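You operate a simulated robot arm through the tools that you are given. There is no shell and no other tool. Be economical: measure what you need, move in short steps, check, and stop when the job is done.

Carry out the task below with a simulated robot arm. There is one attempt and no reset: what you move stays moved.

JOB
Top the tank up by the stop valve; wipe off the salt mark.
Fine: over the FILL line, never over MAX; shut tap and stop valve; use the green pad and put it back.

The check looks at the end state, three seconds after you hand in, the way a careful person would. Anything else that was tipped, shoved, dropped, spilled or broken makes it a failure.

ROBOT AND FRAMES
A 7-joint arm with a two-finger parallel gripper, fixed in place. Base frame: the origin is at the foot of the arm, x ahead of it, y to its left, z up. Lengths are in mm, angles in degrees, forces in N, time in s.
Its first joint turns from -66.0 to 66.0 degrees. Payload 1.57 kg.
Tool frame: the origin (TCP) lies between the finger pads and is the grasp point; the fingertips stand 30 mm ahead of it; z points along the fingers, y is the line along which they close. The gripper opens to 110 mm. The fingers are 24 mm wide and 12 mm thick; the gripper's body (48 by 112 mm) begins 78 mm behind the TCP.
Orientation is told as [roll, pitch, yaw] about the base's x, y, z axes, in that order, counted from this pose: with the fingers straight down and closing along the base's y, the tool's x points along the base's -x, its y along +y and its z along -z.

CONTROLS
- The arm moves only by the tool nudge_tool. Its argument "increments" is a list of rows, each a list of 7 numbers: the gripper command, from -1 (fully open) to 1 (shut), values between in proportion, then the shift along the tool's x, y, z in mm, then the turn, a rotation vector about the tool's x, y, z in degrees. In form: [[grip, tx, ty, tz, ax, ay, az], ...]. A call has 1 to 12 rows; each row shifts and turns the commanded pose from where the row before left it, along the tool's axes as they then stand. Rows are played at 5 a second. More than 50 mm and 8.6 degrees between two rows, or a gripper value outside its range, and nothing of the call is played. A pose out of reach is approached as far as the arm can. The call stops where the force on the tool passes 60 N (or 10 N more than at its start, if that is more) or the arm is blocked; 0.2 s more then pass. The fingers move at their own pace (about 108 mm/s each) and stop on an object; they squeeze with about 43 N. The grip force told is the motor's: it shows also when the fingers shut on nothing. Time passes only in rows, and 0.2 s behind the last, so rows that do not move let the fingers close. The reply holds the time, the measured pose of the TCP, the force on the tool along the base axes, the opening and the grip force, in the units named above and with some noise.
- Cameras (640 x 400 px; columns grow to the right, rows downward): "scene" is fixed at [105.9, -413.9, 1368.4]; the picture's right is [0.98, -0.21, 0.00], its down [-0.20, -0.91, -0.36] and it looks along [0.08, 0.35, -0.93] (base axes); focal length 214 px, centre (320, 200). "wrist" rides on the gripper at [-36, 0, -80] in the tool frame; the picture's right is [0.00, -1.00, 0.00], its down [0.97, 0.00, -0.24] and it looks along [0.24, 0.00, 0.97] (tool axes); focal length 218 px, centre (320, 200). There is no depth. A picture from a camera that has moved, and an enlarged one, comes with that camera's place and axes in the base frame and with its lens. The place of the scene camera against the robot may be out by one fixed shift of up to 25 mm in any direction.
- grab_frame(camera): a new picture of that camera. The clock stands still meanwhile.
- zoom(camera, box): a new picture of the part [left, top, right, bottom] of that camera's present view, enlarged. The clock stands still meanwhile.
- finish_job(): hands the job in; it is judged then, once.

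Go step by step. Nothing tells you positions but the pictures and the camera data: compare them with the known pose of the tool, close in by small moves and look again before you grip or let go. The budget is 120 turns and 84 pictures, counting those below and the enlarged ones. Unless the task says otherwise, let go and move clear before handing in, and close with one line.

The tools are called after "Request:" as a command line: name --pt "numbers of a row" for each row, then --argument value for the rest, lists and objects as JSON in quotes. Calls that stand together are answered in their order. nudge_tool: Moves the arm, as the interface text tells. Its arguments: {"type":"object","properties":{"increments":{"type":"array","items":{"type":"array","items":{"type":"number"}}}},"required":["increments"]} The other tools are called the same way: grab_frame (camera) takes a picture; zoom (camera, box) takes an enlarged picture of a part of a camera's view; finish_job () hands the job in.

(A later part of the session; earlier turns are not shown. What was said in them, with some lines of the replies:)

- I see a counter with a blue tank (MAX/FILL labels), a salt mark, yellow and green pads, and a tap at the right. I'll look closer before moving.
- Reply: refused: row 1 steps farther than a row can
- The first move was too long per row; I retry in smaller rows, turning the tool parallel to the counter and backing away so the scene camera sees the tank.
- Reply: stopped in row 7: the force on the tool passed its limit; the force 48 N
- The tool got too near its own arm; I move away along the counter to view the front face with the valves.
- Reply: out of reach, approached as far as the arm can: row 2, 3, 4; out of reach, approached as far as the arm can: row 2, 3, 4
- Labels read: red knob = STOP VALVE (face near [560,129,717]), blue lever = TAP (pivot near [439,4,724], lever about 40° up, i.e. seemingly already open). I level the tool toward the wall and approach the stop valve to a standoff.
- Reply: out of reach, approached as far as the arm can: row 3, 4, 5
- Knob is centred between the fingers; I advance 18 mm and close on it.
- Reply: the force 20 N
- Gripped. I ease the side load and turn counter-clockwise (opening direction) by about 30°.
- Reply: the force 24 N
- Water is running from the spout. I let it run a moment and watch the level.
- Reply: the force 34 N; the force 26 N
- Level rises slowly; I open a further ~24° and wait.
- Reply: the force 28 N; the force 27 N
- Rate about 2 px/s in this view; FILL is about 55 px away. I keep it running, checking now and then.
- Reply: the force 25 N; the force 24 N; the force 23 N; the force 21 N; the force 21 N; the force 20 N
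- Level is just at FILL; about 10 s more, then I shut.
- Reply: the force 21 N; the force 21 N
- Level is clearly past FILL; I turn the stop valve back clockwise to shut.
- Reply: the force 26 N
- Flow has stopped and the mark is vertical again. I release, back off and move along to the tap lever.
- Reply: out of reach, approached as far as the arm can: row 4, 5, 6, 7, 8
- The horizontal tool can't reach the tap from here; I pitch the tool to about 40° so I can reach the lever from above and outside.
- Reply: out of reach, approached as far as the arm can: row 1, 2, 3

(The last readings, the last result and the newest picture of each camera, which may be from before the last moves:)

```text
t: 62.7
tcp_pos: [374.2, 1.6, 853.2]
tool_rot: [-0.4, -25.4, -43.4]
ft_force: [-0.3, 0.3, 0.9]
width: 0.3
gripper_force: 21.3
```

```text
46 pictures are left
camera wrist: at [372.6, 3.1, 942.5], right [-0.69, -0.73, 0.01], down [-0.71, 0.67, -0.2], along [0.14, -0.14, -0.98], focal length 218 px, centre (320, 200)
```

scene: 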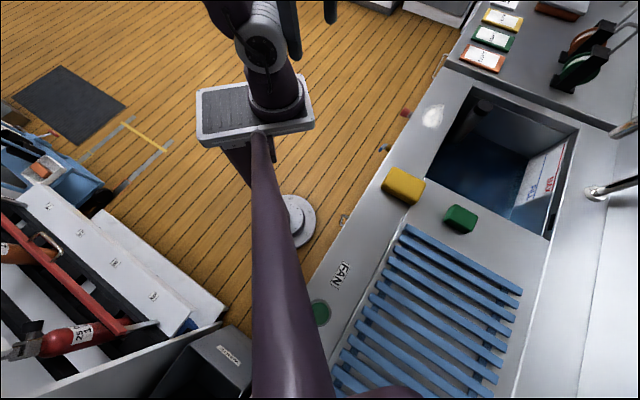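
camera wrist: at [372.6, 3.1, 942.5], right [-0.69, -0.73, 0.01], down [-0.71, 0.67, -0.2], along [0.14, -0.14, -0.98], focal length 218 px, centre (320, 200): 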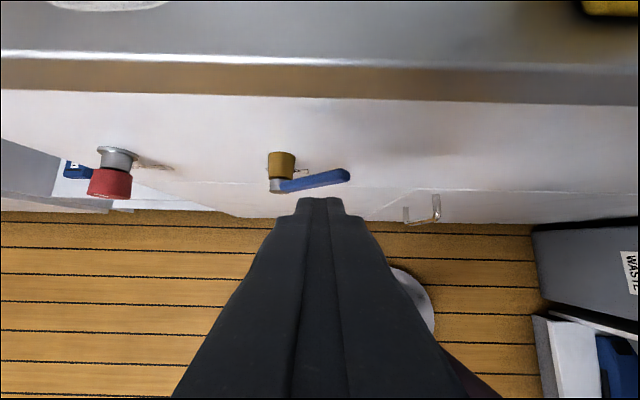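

Request:
nudge_tool --pt "1 -23 -4 10 0 0 0" --pt "1 0 0 30 0 0 0" --pt "1 0 0 0 0 0 0"

Request:
zoom --camera "wrist" --box '[220, 130, 420, 255]'

Request:
zoom --camera "scene" --box '[340, 90, 440, 190]'

```text
t: 63.5
tcp_pos: [399.7, -27.1, 827.7]
tool_rot: [-0.3, -25.3, -43.2]
ft_force: [-0.3, 0.4, -0.5]
width: 0.1
gripper_force: 21.3
```

```text
3.20 times, centred on (320, 192) of wrist
camera zoom: at [397.2, -26.0, 915.9], right [-0.69, -0.73, 0.01], down [-0.71, 0.67, -0.2], along [0.14, -0.14, -0.98], focal length 698 px, centre (320, 224)
```

zoom: 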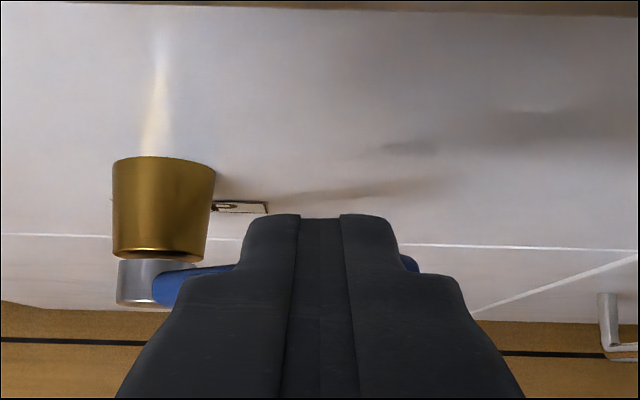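

```text
4.00 times, centred on (390, 140) of scene
camera zoom: at [105.9, -413.9, 1368.4], right [0.98, -0.21, 0.0], down [-0.2, -0.91, -0.36], along [0.08, 0.35, -0.93], focal length 858 px, centre (40, 440)
```

zoom: 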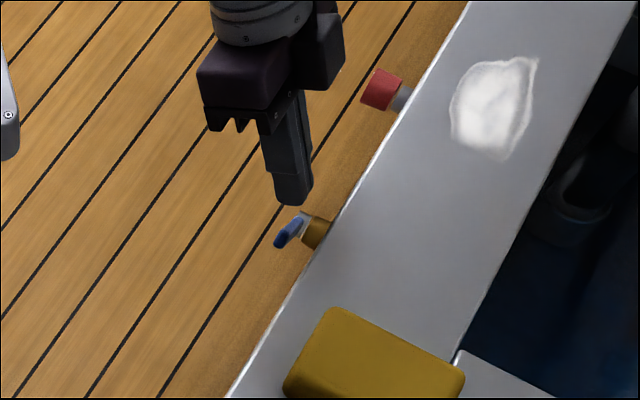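

The closed fingertip sits over the lever; I push straight down in small steps.

Request:
nudge_tool --pt "1 3.4 0 7.3 0 0 0" --pt "1 3.4 0 7.3 0 0 0" --pt "1 3.4 0 7.3 0 0 0" --pt "1 3.4 0 7.3 0 0 0" --pt "1 3.4 0 7.3 0 0 0"

Request:
zoom --camera "wrist" --box '[220, 130, 420, 255]'

```text
t: 64.7
tcp_pos: [401.6, -27.9, 789.1]
tool_rot: [-0.4, -25.3, -43.3]
ft_force: [-0.7, -1.0, 1.0]
width: 0.0
gripper_force: 20.9
```

```text
3.20 times, centred on (320, 192) of wrist
camera zoom: at [399.1, -26.6, 876.2], right [-0.69, -0.73, 0.01], down [-0.71, 0.67, -0.2], along [0.14, -0.14, -0.98], focal length 698 px, centre (320, 224)
```

zoom: 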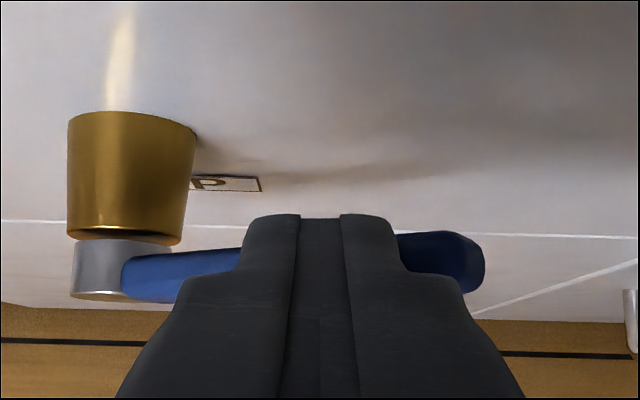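

Request:
nudge_tool --pt "1 3.4 0 7.3 0 0 0" --pt "1 3.4 0 7.3 0 0 0" --pt "1 3.4 0 7.3 0 0 0" --pt "1 3.4 0 7.3 0 0 0"

Request:
zoom --camera "wrist" --box '[220, 130, 420, 255]'

```text
t: 65.7
tcp_pos: [401.5, -27.3, 755.4]
tool_rot: [-0.4, -25.3, -43.4]
ft_force: [-1.7, -0.5, 1.4]
width: 0.0
gripper_force: 20.9
```

```text
3.20 times, centred on (320, 192) of wrist
camera zoom: at [398.8, -26.4, 844.1], right [-0.69, -0.73, 0.01], down [-0.71, 0.67, -0.2], along [0.14, -0.14, -0.98], focal length 698 px, centre (320, 224)
```

zoom: 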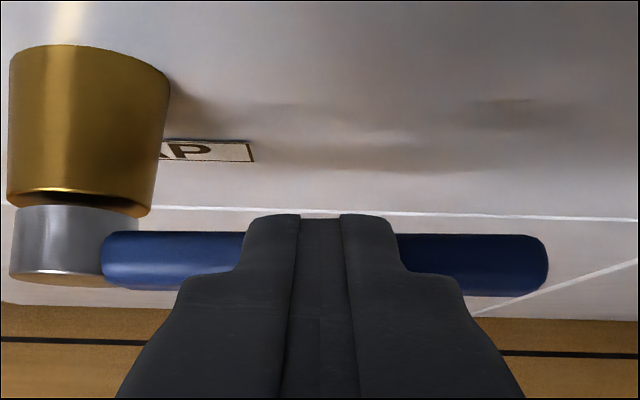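

The lever moves easily and is now about level; I continue gently to look for a stop.

Request:
nudge_tool --pt "1 1.7 0 3.6 0 0 0" --pt "1 1.7 0 3.6 0 0 0" --pt "1 1.7 0 3.6 0 0 0" --pt "1 0 0 0 0 0 0"

Request:
zoom --camera "wrist" --box '[220, 130, 420, 255]'

```text
t: 66.4
tcp_pos: [399.8, -28.0, 750.4]
tool_rot: [-0.3, -25.6, -43.5]
ft_force: [-10.3, 9.2, 31.2]
width: 0.0
gripper_force: 21.2
stopped in row 3: the force on the tool passed its limit (the readings are from after the stop); the commanded pose is now the measured one
```

```text
3.20 times, centred on (320, 192) of wrist
camera zoom: at [397.8, -26.6, 838.0], right [-0.69, -0.72, 0.0], down [-0.71, 0.68, -0.2], along [0.14, -0.14, -0.98], focal length 698 px, centre (320, 224)
```

zoom: 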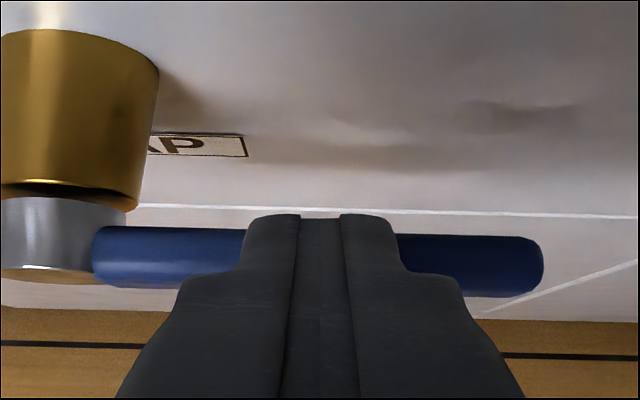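

The lever hit a hard stop at horizontal — presumably shut. I'll verify by cracking the stop valve briefly; first retreat and go back to the knob.

Request:
nudge_tool --pt "-0.1 -14 0 -30 0 0 0" --pt "-0.1 -14 0 -30 0 0 0" --pt "-0.1 -14 0 -30 0 0 0" --pt "-0.1 35 0 -16 0 0 0" --pt "-0.1 0 45 0 0 0 0" --pt "-0.1 0 45 0 0 0 0" --pt "-0.1 0 45 0 0 0 0" --pt "-0.1 0 45 0 0 -8 0" --pt "-0.1 0 42 0 0 -8 0" --pt "-0.1 0 0 0 0 -8 0"

Request:
nudge_tool --pt "-0.1 30 0 -20 0 -8 0" --pt "-0.1 40 0 -20 0 -8 0" --pt "-0.1 40 0 0 0 -8 0" --pt "-0.1 30 0 0 0 -8 0" --pt "-0.1 20 0 0 0 -8 0" --pt "-0.1 0 0 0 0 0 0"

Request:
grab_frame --camera "wrist"

```text
t: 68.6
tcp_pos: [505.6, 118.5, 848.7]
tool_rot: [-3.4, -32.7, -42.5]
ft_force: [0.1, 0.4, -0.2]
width: 60.5
gripper_force: 0.2
out of reach, approached as far as the arm can: row 8, 9, 10
```

```text
t: 70.0
tcp_pos: [442.8, 239.4, 773.0]
tool_rot: [-10.1, -72.6, -34.9]
ft_force: [0.2, -0.8, -0.3]
width: 60.6
gripper_force: 0.0
out of reach, approached as far as the arm can: row 2, 3, 4
```

```text
40 pictures are left
camera wrist: at [397.7, 286.9, 832.4], right [-0.7, -0.71, 0.05], down [-0.4, 0.33, -0.86], along [0.59, -0.62, -0.51], focal length 218 px, centre (320, 200)
```

wrist: 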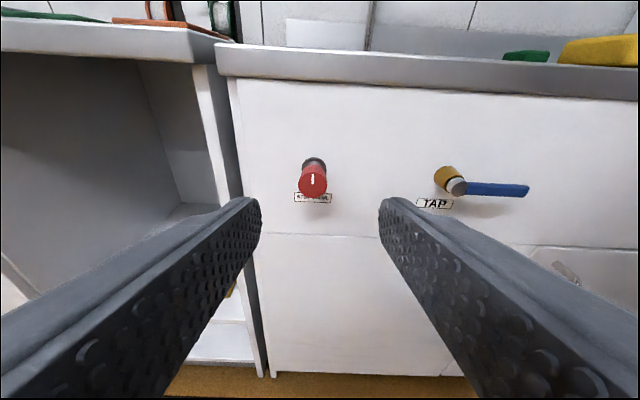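

Request:
nudge_tool --pt "-0.1 0 0 0 0 0 0" --pt "-0.1 0 0 0 0 0 0"

```text
t: 70.6
tcp_pos: [444.0, 238.5, 774.0]
tool_rot: [-10.0, -72.7, -34.7]
ft_force: [-0.2, 0.1, -0.3]
width: 60.7
gripper_force: 0.1
```

Request:
nudge_tool --pt "-0.1 20 2 10 0 -6 3" --pt "-0.1 20 2 10 0 -6 0" --pt "-0.1 10 2 20 0 -5 0" --pt "-0.1 0 0 30 0 0 0" --pt "-0.1 0 0 20 0 0 0" --pt "-0.1 0 0 0 0 0 0"

Request:
grab_frame --camera "wrist"

```text
t: 72.0
tcp_pos: [502.3, 183.0, 727.5]
tool_rot: [49.6, -89.7, -94.7]
ft_force: [0.9, -0.3, 0.5]
width: 60.5
gripper_force: 0.0
out of reach, approached as far as the arm can: row 1, 3
```

```text
39 pictures are left
camera wrist: at [444.6, 238.9, 763.5], right [-0.71, -0.71, 0.0], down [-0.17, 0.17, -0.97], along [0.69, -0.69, -0.24], focal length 218 px, centre (320, 200)
```

wrist: 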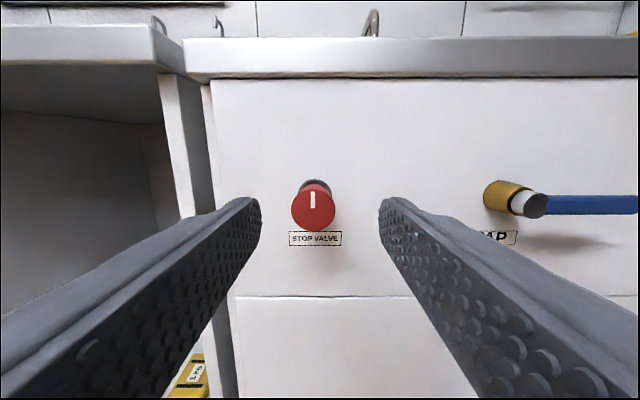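

Request:
nudge_tool --pt "-0.1 11 5 30 0 0 0" --pt "-0.1 0 0 37 0 0 0" --pt "-0.1 0 0 0 0 0 0" --pt "1 0 0 0 0 0 0" --pt "1 0 0 0 0 0 0"

Request:
grab_frame --camera "wrist"

```text
t: 73.2
tcp_pos: [544.8, 147.8, 719.5]
tool_rot: [58.1, -89.5, -102.5]
ft_force: [35.2, 15.7, -6.6]
width: 33.7
gripper_force: 40.8
out of reach, approached as far as the arm can: row 1
```

```text
38 pictures are left
camera wrist: at [486.6, 202.9, 756.8], right [-0.7, -0.71, -0.01], down [-0.17, 0.18, -0.97], along [0.69, -0.68, -0.24], focal length 218 px, centre (320, 200)
```

wrist: 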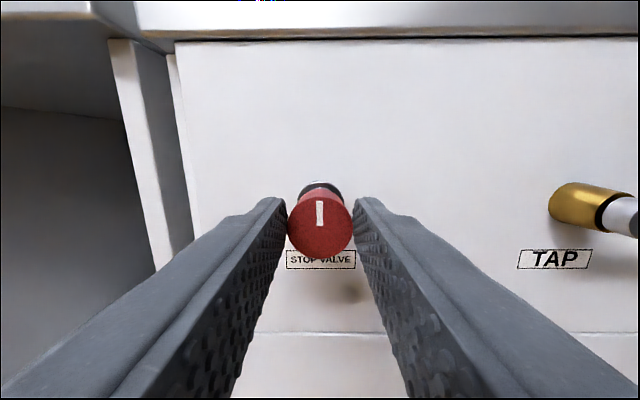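

Grip is shallow and side-loaded; I reopen, correct and re-grip.

Request:
nudge_tool --pt "-0.1 0 0 0 0 0 0" --pt "-0.1 2 2 0 0 0 0" --pt "-0.1 0 0 12 0 0 0" --pt "-0.1 0 0 0 0 0 0" --pt "1 0 0 0 0 0 0" --pt "1 0 0 0 0 0 0"

```text
t: 74.6
tcp_pos: [554.2, 138.6, 717.6]
tool_rot: [48.0, -89.8, -92.9]
ft_force: [16.9, 4.5, -3.3]
width: 33.6
gripper_force: 41.3
```

Now I crack the stop valve ~30° and look at the spout.

Request:
nudge_tool --pt "1 0 1 0 0 0 -6" --pt "1 0 0 0 0 0 -8" --pt "1 0 0 0 0 0 -8" --pt "1 0 0 0 0 0 -8"

Request:
zoom --camera "scene" --box '[490, 120, 590, 240]'

```text
t: 75.6
tcp_pos: [555.7, 139.6, 717.3]
tool_rot: [-89.3, -60.0, 44.6]
ft_force: [19.2, 14.2, -13.7]
width: 33.3
gripper_force: 41.4
```

```text
3.33 times, centred on (540, 180) of scene
camera zoom: at [106.5, -413.6, 1368.4], right [0.98, -0.21, 0.0], down [-0.2, -0.91, -0.36], along [0.08, 0.35, -0.93], focal length 715 px, centre (-413, 267)
```

zoom: 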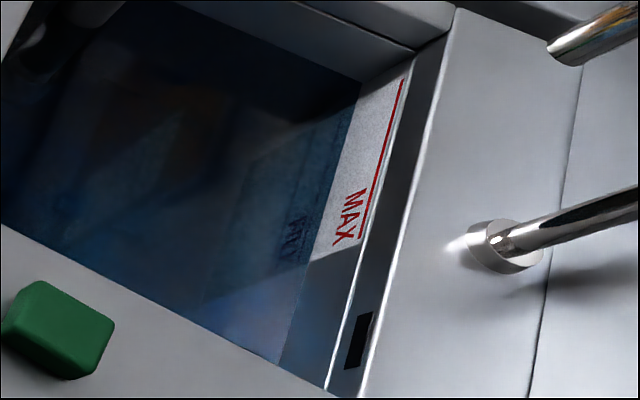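

No flow with the stop valve open, so the tap is truly shut. I turn the stop valve back shut, slightly past to its stop.

Request:
nudge_tool --pt "1 0 0 0 0 0 8" --pt "1 0 0 0 0 0 8" --pt "1 0 0 0 0 0 8" --pt "1 0 0 0 0 0 6" --pt "1 0 0 0 0 0 2" --pt "1 0 0 0 0 0 0"

Request:
nudge_tool --pt "-0.1 0 0 0 0 0 0" --pt "-0.1 0 0 0 0 0 0" --pt "-0.1 0 0 -40 0 0 -2" --pt "-0.1 0 0 -30 0 0 0"

Request:
grab_frame --camera "wrist"

```text
t: 77.0
tcp_pos: [554.6, 137.5, 717.6]
tool_rot: [85.5, -87.8, -130.5]
ft_force: [-16.5, 7.9, 1.9]
width: 33.5
gripper_force: 41.5
```

```text
t: 78.0
tcp_pos: [508.7, 194.6, 727.3]
tool_rot: [31.7, -89.8, -76.5]
ft_force: [0.1, -0.9, 0.7]
width: 60.3
gripper_force: 0.0
out of reach, approached as far as the arm can: row 3, 4
```

```text
36 pictures are left
camera wrist: at [450.9, 249.4, 764.2], right [-0.71, -0.71, 0.0], down [-0.17, 0.17, -0.97], along [0.69, -0.68, -0.24], focal length 218 px, centre (320, 200)
```

wrist: 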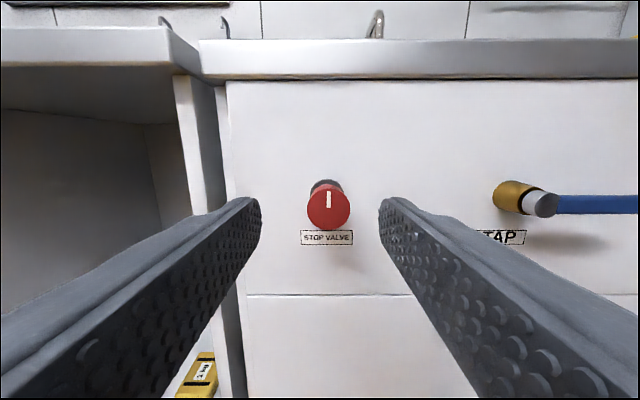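

Both are shut. Now I raise and level the tool and travel over the counter for the green pad.

Request:
nudge_tool --pt "-0.1 -30 0 -10 0 8 0" --pt "-0.1 -30 0 -10 0 8 0" --pt "-0.1 -40 0 -10 0 8 0" --pt "-0.1 -40 0 -20 0 8 0" --pt "-0.1 -30 0 -20 0 8 0" --pt "-0.1 0 0 -40 0 8 0" --pt "-0.1 0 0 -40 0 8 0" --pt "-0.1 0 0 -40 0 8 0" --pt "-0.1 0 -20 -20 0 8 0" --pt "-0.1 0 -40 0 0 8 0" --pt "-0.1 0 -40 0 0 8 0"

```text
t: 80.4
tcp_pos: [363.9, 195.6, 1017.7]
tool_rot: [0.2, -1.6, -45.0]
ft_force: [1.4, -0.6, -0.1]
width: 60.5
gripper_force: 0.1
```

Request:
nudge_tool --pt "-0.1 -34 -24 0 0 0 0" --pt "-0.1 -34 -24 0 0 0 0" --pt "-0.1 -34 -24 0 0 0 0" --pt "-0.1 -34 -24 0 0 0 0" --pt "-0.1 -34 -24 0 0 0 0" --pt "-0.1 -34 -24 0 0 0 0" --pt "-0.1 -34 -24 0 0 0 0" --pt "-0.1 -34 -24 0 0 0 0" --pt "-0.1 -34 -24 0 0 0 0" --pt "-0.1 -34 -24 0 0 0 0" --pt "-0.1 -34 -24 0 0 0 0" --pt "-0.1 -34 -24 0 0 0 0"

Request:
grab_frame --camera "wrist"

```text
t: 83.0
tcp_pos: [448.4, -298.0, 1030.5]
tool_rot: [0.2, -1.8, -45.0]
ft_force: [0.5, -0.4, -0.7]
width: 60.5
gripper_force: 0.1
```

```text
35 pictures are left
camera wrist: at [471.6, -321.0, 1111.4], right [-0.71, -0.71, 0.0], down [-0.69, 0.69, 0.21], along [-0.15, 0.15, -0.98], focal length 218 px, centre (320, 200)
```

wrist: 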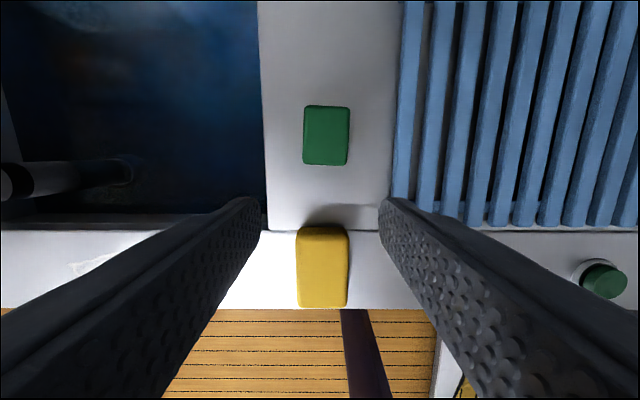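

Pad is at about [481,-339], ~52 mm across the jaws. I centre above it and descend partway.

Request:
nudge_tool --pt "-0.5 -26 -3 0 0 1.8 0" --pt "-0.5 -26 -3 20 0 0 0" --pt "-0.5 0 0 40 0 0 0" --pt "-0.5 0 0 20 0 0 0" --pt "-0.5 0 0 0 0 0 0"

Request:
grab_frame --camera "wrist"

Request:
grab_frame --camera "scene"

```text
t: 84.2
tcp_pos: [481.9, -338.3, 950.2]
tool_rot: [0.3, 0.1, -45.0]
ft_force: [-0.1, -0.4, -0.3]
width: 82.6
gripper_force: 0.1
```

```text
34 pictures are left
camera wrist: at [506.4, -363.4, 1031.2], right [-0.71, -0.71, 0.0], down [-0.69, 0.69, 0.24], along [-0.17, 0.17, -0.97], focal length 218 px, centre (320, 200)
```

wrist: 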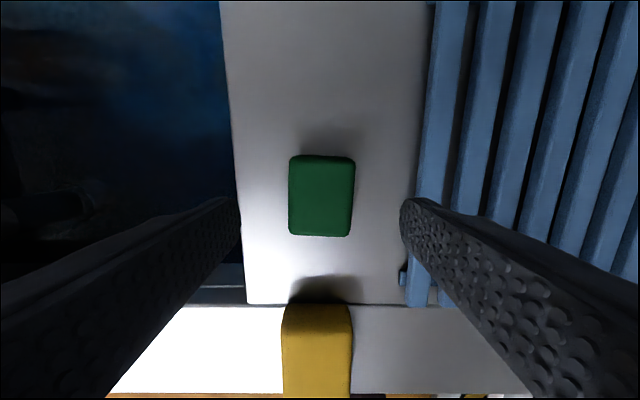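

```text
33 pictures are left
```

scene: 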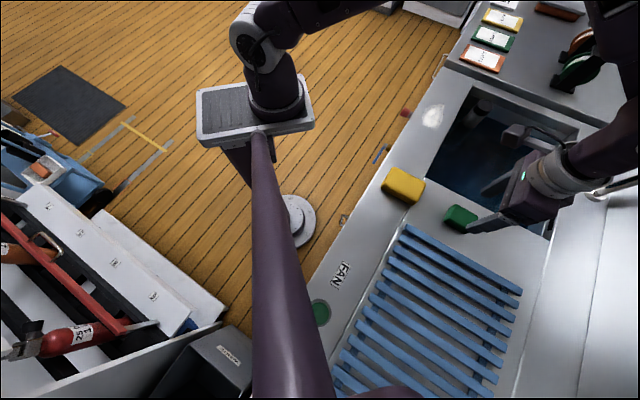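

Request:
nudge_tool --pt "-0.5 0 0 30 0 0 0" --pt "-0.5 0 0 25 0 0 0" --pt "-0.5 0 0 5 0 0 0" --pt "-0.5 0 0 0 0 0 0"

Request:
grab_frame --camera "wrist"

Request:
zoom --camera "scene" --box '[430, 180, 530, 250]'

```text
t: 85.2
tcp_pos: [481.6, -335.1, 891.4]
tool_rot: [0.2, 0.0, -44.9]
ft_force: [-0.2, 0.2, -0.1]
width: 82.7
gripper_force: 0.0
```

```text
32 pictures are left
camera wrist: at [505.6, -361.7, 970.8], right [-0.71, -0.71, 0.0], down [-0.69, 0.69, 0.24], along [-0.17, 0.17, -0.97], focal length 218 px, centre (320, 200)
```

wrist: 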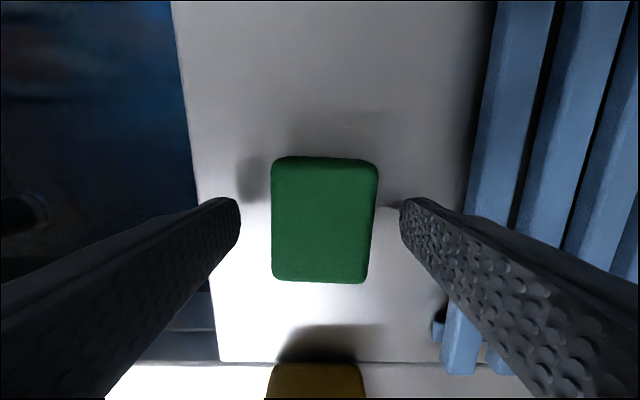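

```text
5.71 times, centred on (480, 215) of scene
camera zoom: at [105.9, -413.9, 1368.4], right [0.98, -0.21, 0.0], down [-0.2, -0.91, -0.36], along [0.08, 0.35, -0.93], focal length 1226 px, centre (-594, 114)
```

zoom: 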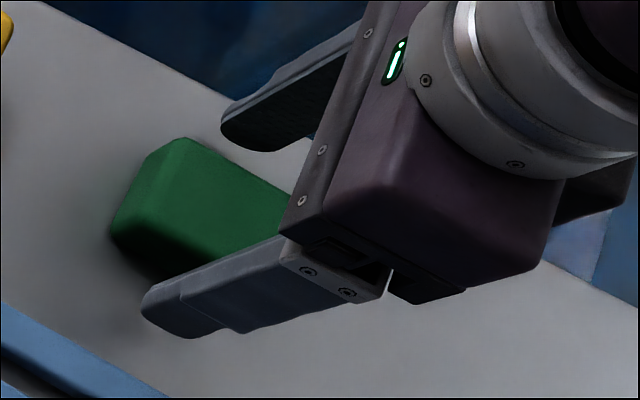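

Centred; fingertips at z≈861. I lower a bit more, then probe softly for the counter.

Request:
nudge_tool --pt "-0.5 0 0 5 0 0 0" --pt "-0.5 0 0 3 0 0 0" --pt "-0.5 0 0 3 0 0 0" --pt "-0.5 0 0 0 0 0 0"

Request:
grab_frame --camera "wrist"

```text
t: 86.2
tcp_pos: [481.4, -337.4, 880.6]
tool_rot: [0.3, 0.0, -45.0]
ft_force: [-2.0, 2.4, 14.5]
width: 81.9
gripper_force: 0.0
```

```text
30 pictures are left
camera wrist: at [505.1, -362.8, 960.3], right [-0.71, -0.71, 0.0], down [-0.69, 0.69, 0.24], along [-0.17, 0.17, -0.97], focal length 218 px, centre (320, 200)
```

wrist: 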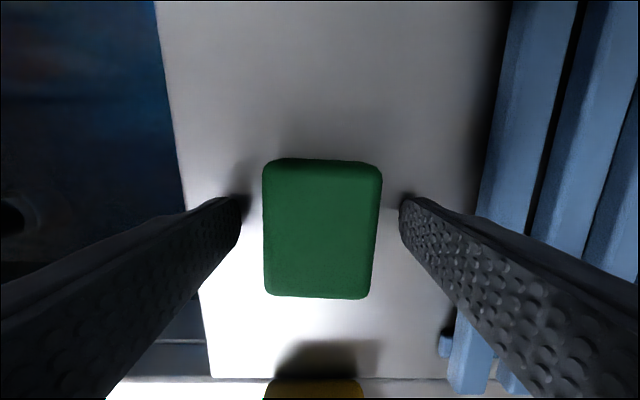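

Contact gives counter z≈850. I back up 8 mm and grip the pad.

Request:
nudge_tool --pt "-0.5 0 0 -4 0 0 0" --pt "-0.5 0 0 -4 0 0 0" --pt "1 0 0 0 0 0 0" --pt "1 0 0 0 0 0 0" --pt "1 0 0 0 0 0 0"

Request:
grab_frame --camera "wrist"

```text
t: 87.4
tcp_pos: [480.8, -336.7, 886.6]
tool_rot: [0.3, 0.1, -45.0]
ft_force: [-0.1, -0.7, 0.1]
width: 47.3
gripper_force: 43.1
```

```text
29 pictures are left
camera wrist: at [505.0, -362.6, 967.1], right [-0.71, -0.71, 0.0], down [-0.69, 0.69, 0.24], along [-0.17, 0.17, -0.97], focal length 218 px, centre (320, 200)
```

wrist: 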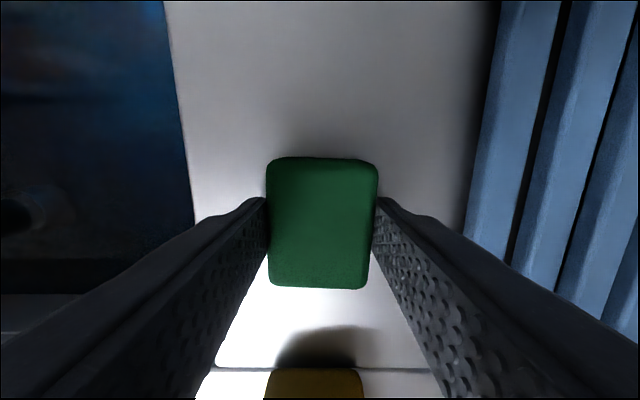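

Gripped. I lift 80 mm and carry the pad toward the salt mark (centre about [558,-20]).

Request:
nudge_tool --pt "1 0 0 -30 0 0 0" --pt "1 0 0 -30 0 0 0" --pt "1 0 0 -30 0 0 0" --pt "1 30 30 0 0 0 0" --pt "1 30 30 0 0 0 0" --pt "1 30 30 0 0 0 0" --pt "1 30 30 0 0 0 0" --pt "1 30 30 0 0 0 0" --pt "1 20 30 0 0 0 0" --pt "1 0 10 0 0 0 0" --pt "1 0 0 0 0 0 0"

Request:
grab_frame --camera "wrist"

Request:
zoom --camera "scene" --box '[350, 60, 510, 180]'

```text
t: 89.8
tcp_pos: [495.3, -83.2, 977.3]
tool_rot: [0.2, 0.1, -45.0]
ft_force: [-0.3, 0.6, -0.2]
width: 0.0
gripper_force: 21.3
```

```text
28 pictures are left
camera wrist: at [519.8, -109.6, 1057.5], right [-0.71, -0.71, 0.0], down [-0.69, 0.69, 0.24], along [-0.17, 0.17, -0.97], focal length 218 px, centre (320, 200)
```

wrist: 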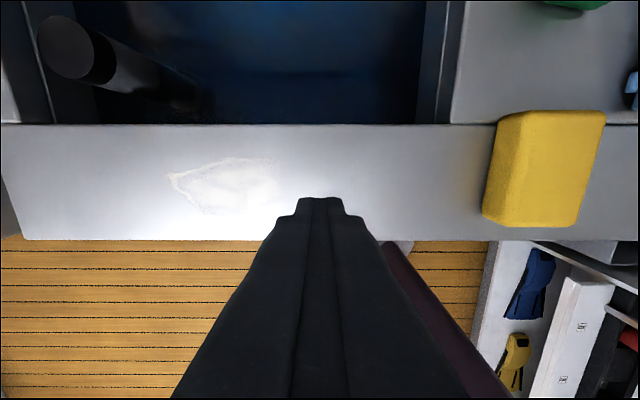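

```text
3.33 times, centred on (430, 120) of scene
camera zoom: at [105.9, -413.9, 1368.4], right [0.98, -0.21, 0.0], down [-0.2, -0.91, -0.36], along [0.08, 0.35, -0.93], focal length 715 px, centre (-47, 467)
```

zoom: 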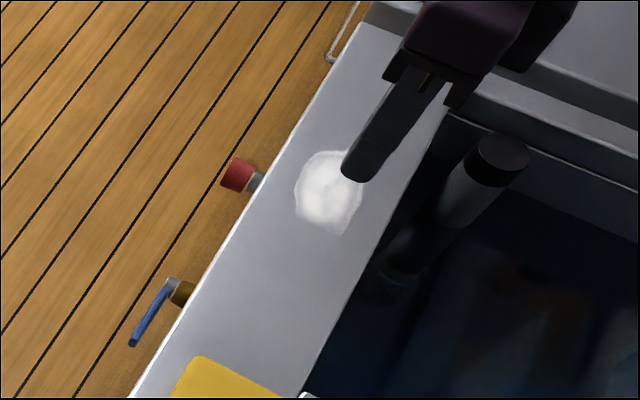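

The pad slipped out (fingers shut on nothing); I look where it is now.

Request:
zoom --camera "scene" --box '[370, 160, 530, 280]'

```text
3.33 times, centred on (450, 220) of scene
camera zoom: at [105.9, -413.9, 1368.4], right [0.98, -0.21, 0.0], down [-0.2, -0.91, -0.36], along [0.08, 0.35, -0.93], focal length 715 px, centre (-113, 133)
```

zoom: 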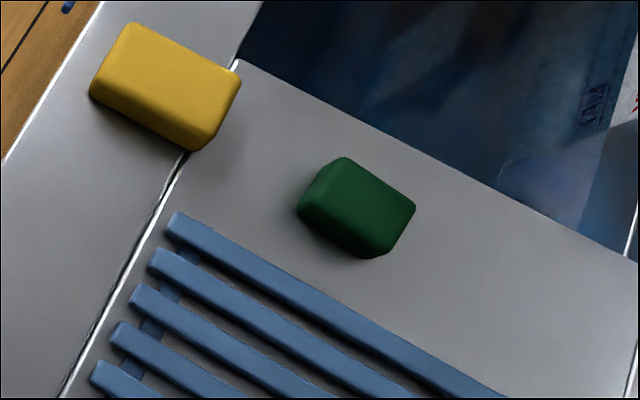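

It is still upright about where it stood. I return above it and will grip lower and lift slower.

Request:
nudge_tool --pt "1 -30 -30 0 0 0 0" --pt "1 -30 -30 0 0 0 0" --pt "1 -30 -30 0 0 0 0" --pt "1 -30 -30 0 0 0 0" --pt "-0.5 -30 -30 0 0 0 0" --pt "-0.5 -20 -30 0 0 0 0" --pt "-0.5 0 -10 0 0 0 0" --pt "-0.5 0 0 30 0 0 0" --pt "-0.5 0 0 0 0 0 0"

Request:
grab_frame --camera "wrist"

```text
t: 91.8
tcp_pos: [482.5, -334.9, 945.5]
tool_rot: [0.2, 0.0, -45.0]
ft_force: [-0.9, -1.0, 0.7]
width: 82.4
gripper_force: 0.0
```

```text
25 pictures are left
camera wrist: at [506.0, -361.8, 1025.4], right [-0.71, -0.71, 0.0], down [-0.69, 0.69, 0.24], along [-0.17, 0.17, -0.97], focal length 218 px, centre (320, 200)
```

wrist: 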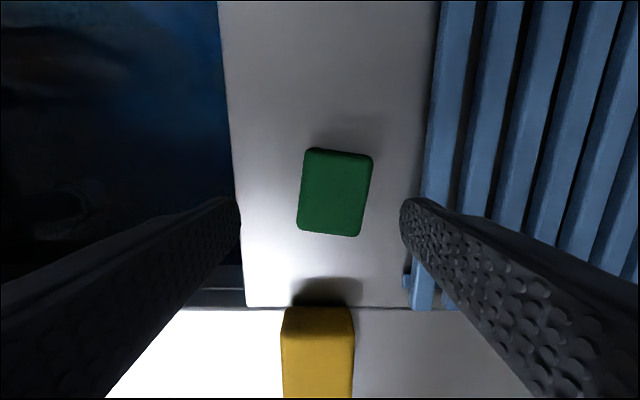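

Pad is ~11 mm to the side and turned ~7°; I align with it and descend for a lower grip (tips ~3 mm above the counter).

Request:
nudge_tool --pt "-0.5 -3.5 -11 0 0 0 7" --pt "-0.5 0 0 25 0 0 0" --pt "-0.5 0 0 25 0 0 0" --pt "-0.5 0 0 0 0 0 0"

Request:
grab_frame --camera "wrist"

```text
t: 92.8
tcp_pos: [474.7, -346.1, 897.4]
tool_rot: [0.2, 0.0, -52.0]
ft_force: [0.0, 0.6, -0.4]
width: 82.7
gripper_force: 0.1
```

```text
24 pictures are left
camera wrist: at [495.7, -376.1, 977.2], right [-0.79, -0.62, 0.0], down [-0.6, 0.76, 0.24], along [-0.15, 0.19, -0.97], focal length 218 px, centre (320, 200)
```

wrist: 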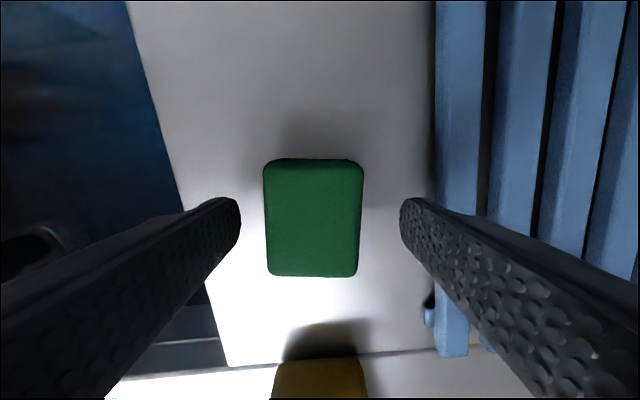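

Request:
nudge_tool --pt "-0.5 0 3.5 7 0 0 0" --pt "-0.5 0 0 7 0 0 0" --pt "-0.5 0 0 0 0 0 0" --pt "0.2 0 0 0 0 0 0" --pt "1 0 0 0 0 0 0" --pt "1 0 0 0 0 0 0" --pt "1 0 0 0 0 0 0" --pt "1 0 0 -4 0 0 0" --pt "1 0 0 -4 0 0 0" --pt "1 0 0 0 0 0 0"

Request:
grab_frame --camera "wrist"

```text
t: 95.0
tcp_pos: [479.4, -346.4, 890.7]
tool_rot: [0.2, 0.1, -51.9]
ft_force: [0.2, -0.1, 0.3]
width: 46.6
gripper_force: 42.5
```

```text
23 pictures are left
camera wrist: at [499.4, -374.8, 971.3], right [-0.79, -0.62, 0.0], down [-0.6, 0.76, 0.24], along [-0.15, 0.19, -0.97], focal length 218 px, centre (320, 200)
```

wrist: 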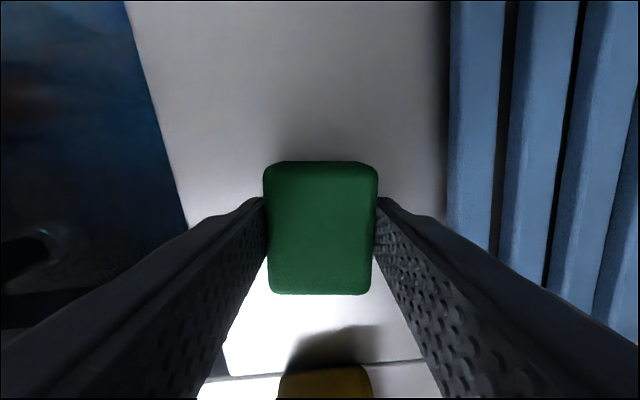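

The pad came up with the fingers. I lift slowly and check the opening.

Request:
nudge_tool --pt "1 0 0 -6 0 0 0" --pt "1 0 0 -8 0 0 0" --pt "1 0 0 -10 0 0 0" --pt "1 0 0 -12 0 0 0" --pt "1 0 0 -12 0 0 0" --pt "1 0 0 0 0 0 -7" --pt "1 0 0 0 0 0 0"

Request:
grab_frame --camera "wrist"

```text
t: 96.6
tcp_pos: [479.4, -344.4, 940.1]
tool_rot: [0.2, 0.0, -44.9]
ft_force: [-0.5, 0.2, -0.1]
width: 46.7
gripper_force: 43.0
```

```text
22 pictures are left
camera wrist: at [503.1, -370.3, 1019.4], right [-0.71, -0.71, 0.0], down [-0.69, 0.69, 0.24], along [-0.17, 0.17, -0.97], focal length 218 px, centre (320, 200)
```

wrist: 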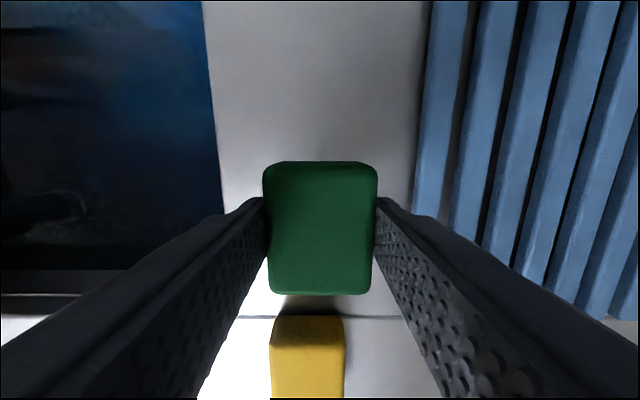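

Held firmly. I carry it to just beside the salt mark and lower.

Request:
nudge_tool --pt "1 20 25 0 0 0 0" --pt "1 25 30 0 0 0 0" --pt "1 25 30 0 0 0 0" --pt "1 25 30 0 0 0 0" --pt "1 25 30 0 0 0 0" --pt "1 25 30 0 0 0 0" --pt "1 20 25 0 0 0 0" --pt "1 10 10 0 0 0 0" --pt "1 0 0 20 0 0 0" --pt "1 0 0 15 0 0 0" --pt "1 0 0 10 0 0 0" --pt "1 0 0 0 0 0 0"

Request:
grab_frame --camera "wrist"

```text
t: 99.2
tcp_pos: [503.9, -71.8, 893.1]
tool_rot: [0.1, 0.1, -44.9]
ft_force: [0.8, 0.3, -0.9]
width: 46.6
gripper_force: 43.0
```

```text
21 pictures are left
camera wrist: at [526.8, -97.9, 973.9], right [-0.71, -0.71, 0.0], down [-0.69, 0.69, 0.24], along [-0.17, 0.17, -0.97], focal length 218 px, centre (320, 200)
```

wrist: 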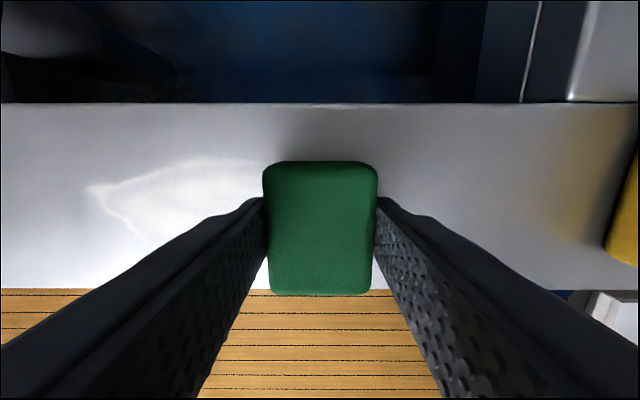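

Above the start edge of the mark; I lower in 2–3 mm steps until the pad touches.

Request:
nudge_tool --pt "1 0 0 5 0 0 0" --pt "1 0 0 3 0 0 0" --pt "1 0 0 2 0 0 0" --pt "1 0 0 0 0 0 0"

```text
t: 100.2
tcp_pos: [504.0, -72.9, 883.5]
tool_rot: [0.2, 0.0, -45.0]
ft_force: [-0.2, 0.6, 0.1]
width: 46.7
gripper_force: 43.0
```

Request:
nudge_tool --pt "1 0 0 1.5 0 0 0" --pt "1 0 0 0 0 0 0"

```text
t: 100.8
tcp_pos: [503.7, -71.8, 884.2]
tool_rot: [0.3, -0.1, -45.0]
ft_force: [1.6, -0.8, 18.7]
width: 46.5
gripper_force: 43.4
```

Contact at ~19 N. I sweep along the mark.

Request:
nudge_tool --pt "1 0 12 0 0 0 0" --pt "1 0 12 0 0 0 0" --pt "1 0 12 0 0 0 0" --pt "1 0 12 0 0 0 0" --pt "1 0 12 0 0 0 0" --pt "1 0 12 0 0 0 0" --pt "1 0 12 0 0 0 0" --pt "1 0 12 0 0 0 0" --pt "1 0 12 0 0 0 0" --pt "1 0 12 0 0 0 0" --pt "1 0 12 0 0 0 0" --pt "1 0 8 0 0 0 0"

Request:
grab_frame --camera "wrist"

```text
t: 103.4
tcp_pos: [601.1, 26.0, 883.7]
tool_rot: [0.2, -0.1, -44.9]
ft_force: [-6.2, -4.8, 9.0]
width: 46.6
gripper_force: 42.6
```

```text
20 pictures are left
camera wrist: at [625.8, 0.0, 963.3], right [-0.71, -0.71, 0.0], down [-0.69, 0.69, 0.24], along [-0.17, 0.17, -0.97], focal length 218 px, centre (320, 200)
```

wrist: 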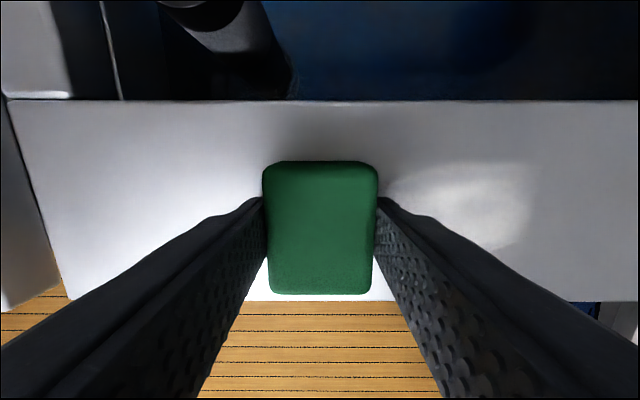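

The mark is fading; I keep stroking with small sideways offsets.

Request:
nudge_tool --pt "1 -10 0 0.8 0 0 0" --pt "1 0 -12 0 0 0 0" --pt "1 0 -12 0 0 0 0" --pt "1 0 -12 0 0 0 0" --pt "1 0 -12 0 0 0 0" --pt "1 0 -12 0 0 0 0" --pt "1 0 -12 0 0 0 0" --pt "1 0 -12 0 0 0 0" --pt "1 0 -12 0 0 0 0" --pt "1 0 -12 0 0 0 0" --pt "1 0 -12 0 0 0 0" --pt "1 0 -12 0 0 0 0"

Request:
nudge_tool --pt "1 20 0 0 0 0 0" --pt "1 0 12 0 0 0 0" --pt "1 0 12 0 0 0 0" --pt "1 0 12 0 0 0 0" --pt "1 0 12 0 0 0 0" --pt "1 0 12 0 0 0 0" --pt "1 0 12 0 0 0 0" --pt "1 0 12 0 0 0 0" --pt "1 0 12 0 0 0 0" --pt "1 0 12 0 0 0 0" --pt "1 0 12 0 0 0 0" --pt "1 0 12 0 0 0 0"

Request:
grab_frame --camera "wrist"

```text
t: 106.0
tcp_pos: [519.4, -72.7, 882.5]
tool_rot: [0.5, -0.3, -44.9]
ft_force: [22.8, 23.2, 44.9]
width: 46.5
gripper_force: 42.6
```

```text
t: 106.8
tcp_pos: [509.6, -53.4, 882.3]
tool_rot: [-0.5, 0.1, -45.3]
ft_force: [-8.4, -1.1, 17.9]
width: 46.4
gripper_force: 43.3
stopped in row 3: the force on the tool passed its limit (the readings are from after the stop); the commanded pose is now the measured one
```

```text
19 pictures are left
camera wrist: at [535.4, -79.0, 962.4], right [-0.71, -0.7, 0.01], down [-0.68, 0.69, 0.24], along [-0.18, 0.17, -0.97], focal length 218 px, centre (320, 200)
```

wrist: 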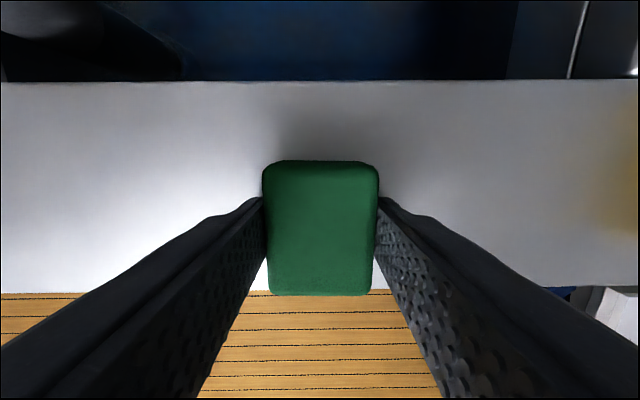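

Pressing a bit hard; I ease off 0.7 mm and finish this stroke, then a final look.

Request:
nudge_tool --pt "1 0 0 -0.7 0 0 0" --pt "1 0 12 0 0 0 0" --pt "1 0 12 0 0 0 0" --pt "1 0 12 0 0 0 0" --pt "1 0 12 0 0 0 0" --pt "1 0 12 0 0 0 0" --pt "1 0 12 0 0 0 0" --pt "1 0 12 0 0 0 0" --pt "1 0 12 0 0 0 0" --pt "1 0 12 0 0 0 0" --pt "1 0 8 0 0 0 0"

Request:
grab_frame --camera "wrist"

```text
t: 109.2
tcp_pos: [592.7, 28.1, 882.1]
tool_rot: [-0.6, 0.0, -45.5]
ft_force: [-20.9, -25.0, 45.6]
width: 46.6
gripper_force: 42.7
```

```text
18 pictures are left
camera wrist: at [617.9, 0.9, 962.0], right [-0.71, -0.7, 0.01], down [-0.68, 0.69, 0.24], along [-0.18, 0.17, -0.97], focal length 218 px, centre (320, 200)
```

wrist: 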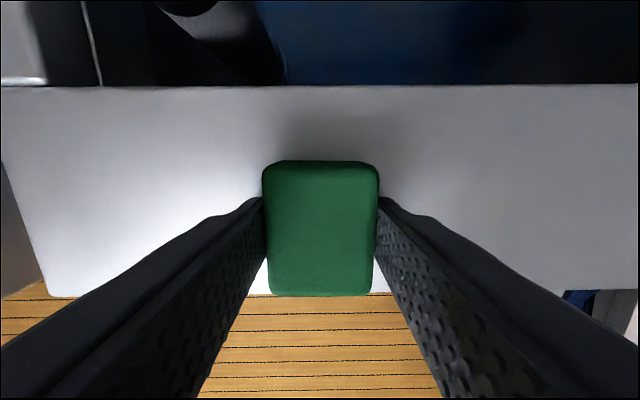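

The mark seems gone. I lift slowly and check with the scene camera.

Request:
nudge_tool --pt "1 0 0 -3 0 0 0" --pt "1 0 0 -7 0 0 0" --pt "1 0 0 -12 0 0 0" --pt "1 0 0 -12 0 0 0" --pt "1 0 0 -12 0 0 0" --pt "1 0 0 -12 0 0 0" --pt "1 -25 -30 0 0 0 0.5" --pt "1 -25 -30 0 0 0 0" --pt "1 -25 -30 0 0 0 0" --pt "1 -25 -30 0 0 0 0" --pt "1 -25 -30 0 0 0 0"

Request:
zoom --camera "scene" --box '[370, 70, 490, 160]'

Request:
grab_frame --camera "wrist"

```text
t: 111.6
tcp_pos: [577.2, -164.3, 941.6]
tool_rot: [-0.4, 0.3, -45.8]
ft_force: [0.3, -1.5, -0.5]
width: 46.6
gripper_force: 42.4
```

```text
4.44 times, centred on (430, 115) of scene
camera zoom: at [105.9, -413.9, 1368.4], right [0.98, -0.21, 0.0], down [-0.2, -0.91, -0.36], along [0.08, 0.35, -0.93], focal length 953 px, centre (-169, 578)
```

zoom: 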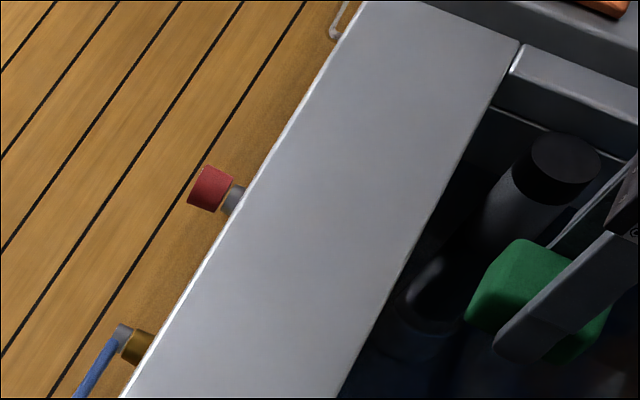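

```text
16 pictures are left
camera wrist: at [600.7, -190.2, 1021.7], right [-0.72, -0.7, 0.01], down [-0.67, 0.7, 0.24], along [-0.18, 0.17, -0.97], focal length 218 px, centre (320, 200)
```

wrist: 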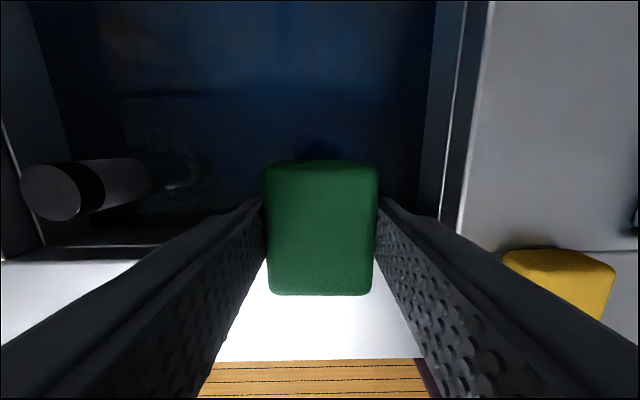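

Counter is clean. I carry the pad back to its original spot (about [481,-337], yaw -45).

Request:
nudge_tool --pt "1 -9 -30 0 0 0 -0.8" --pt "1 -9 -32 0 0 0 0" --pt "1 -9 -32 0 0 0 0" --pt "1 -9 -32 0 0 0 0" --pt "1 -9 -32 0 0 0 0" --pt "1 -9 -32 0 0 0 0" --pt "1 0 0 0 0 0 0" --pt "1 0 0 20 0 0 0" --pt "1 0 0 15 0 0 0" --pt "1 0 0 0 0 0 0"

Request:
grab_frame --camera "wrist"

```text
t: 113.8
tcp_pos: [477.7, -336.7, 907.3]
tool_rot: [-0.5, 0.3, -45.1]
ft_force: [-0.6, 0.7, -0.4]
width: 46.7
gripper_force: 43.2
```

```text
15 pictures are left
camera wrist: at [502.4, -362.4, 987.2], right [-0.71, -0.71, 0.01], down [-0.68, 0.69, 0.24], along [-0.18, 0.17, -0.97], focal length 218 px, centre (320, 200)
```

wrist: 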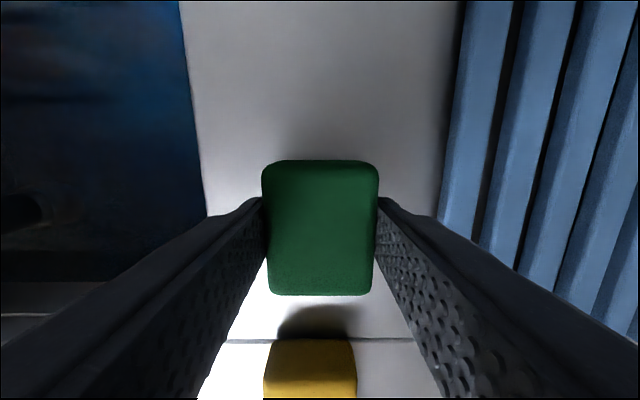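

Request:
nudge_tool --pt "1 -2 2 10 0 0 0" --pt "1 0 0 7 0 0 0" --pt "1 0 0 3 0 0 0" --pt "1 0 0 2 0 0 0" --pt "1 0 0 0 0 0 0"

```text
t: 115.0
tcp_pos: [479.8, -337.2, 884.4]
tool_rot: [-0.5, 0.2, -45.1]
ft_force: [-0.7, -0.5, -0.1]
width: 46.5
gripper_force: 42.7
```

Just above touching; I lower 1 mm more, open, and retreat straight up.

Request:
nudge_tool --pt "1 0 0 1 0 0 0" --pt "1 0 0 0 0 0 0" --pt "0 0 0 0 0 0 0" --pt "-0.4 0 0 0 0 0 0" --pt "-0.4 0 0 -10 0 0 0" --pt "-0.4 0 0 -30 0 0 0" --pt "-0.4 0 0 -40 0 0 0" --pt "-0.4 0 0 -40 0 0 0" --pt "-0.4 0 0 -40 0 0 0"

Request:
nudge_tool --pt "-0.4 40 0 0 0 0 0" --pt "-0.4 40 0 0 0 0 0" --pt "-0.4 40 0 0 0 0 0" --pt "-0.4 40 0 0 0 0 0" --pt "-0.4 0 0 0 0 0 0"

Request:
grab_frame --camera "scene"

Request:
zoom --camera "scene" --box '[360, 80, 600, 250]'

```text
t: 117.0
tcp_pos: [481.6, -337.3, 1045.6]
tool_rot: [-0.4, 0.2, -45.2]
ft_force: [0.1, 0.3, 0.3]
width: 77.2
gripper_force: 0.1
```

```text
t: 118.2
tcp_pos: [366.4, -223.4, 1042.4]
tool_rot: [-0.5, 0.2, -45.1]
ft_force: [-0.8, 0.8, 0.1]
width: 76.8
gripper_force: 0.0
```

```text
14 pictures are left
```

scene: 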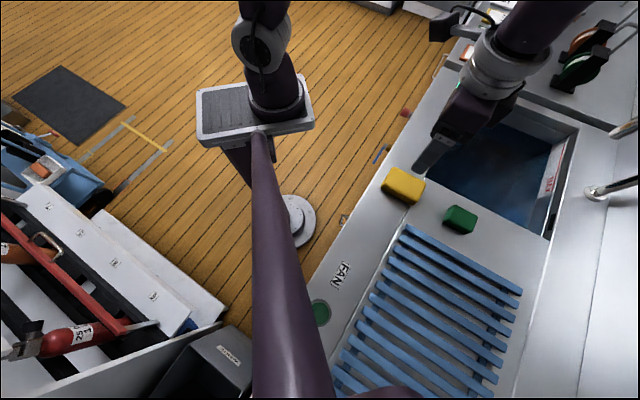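

```text
2.35 times, centred on (480, 165) of scene
camera zoom: at [105.9, -413.9, 1368.4], right [0.98, -0.21, 0.0], down [-0.2, -0.91, -0.36], along [0.08, 0.35, -0.93], focal length 505 px, centre (-56, 282)
```

zoom: 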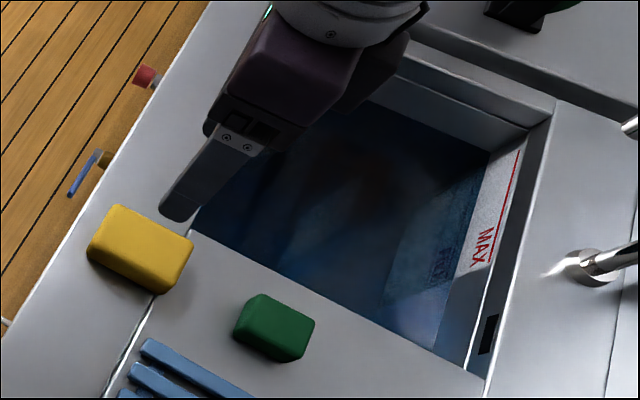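

The green pad is back in its place, the counter is clean, the level stands between FILL and MAX, and both tap and stop valve are shut. I hand in.

Request:
finish_job

```text
The job is handed in.
```

The tank is topped up to between FILL and MAX, and the tap and stop valve are both shut. The salt mark is wiped off, and the green pad is back in its place after slipping once from the gripper and staying upright on the counter.
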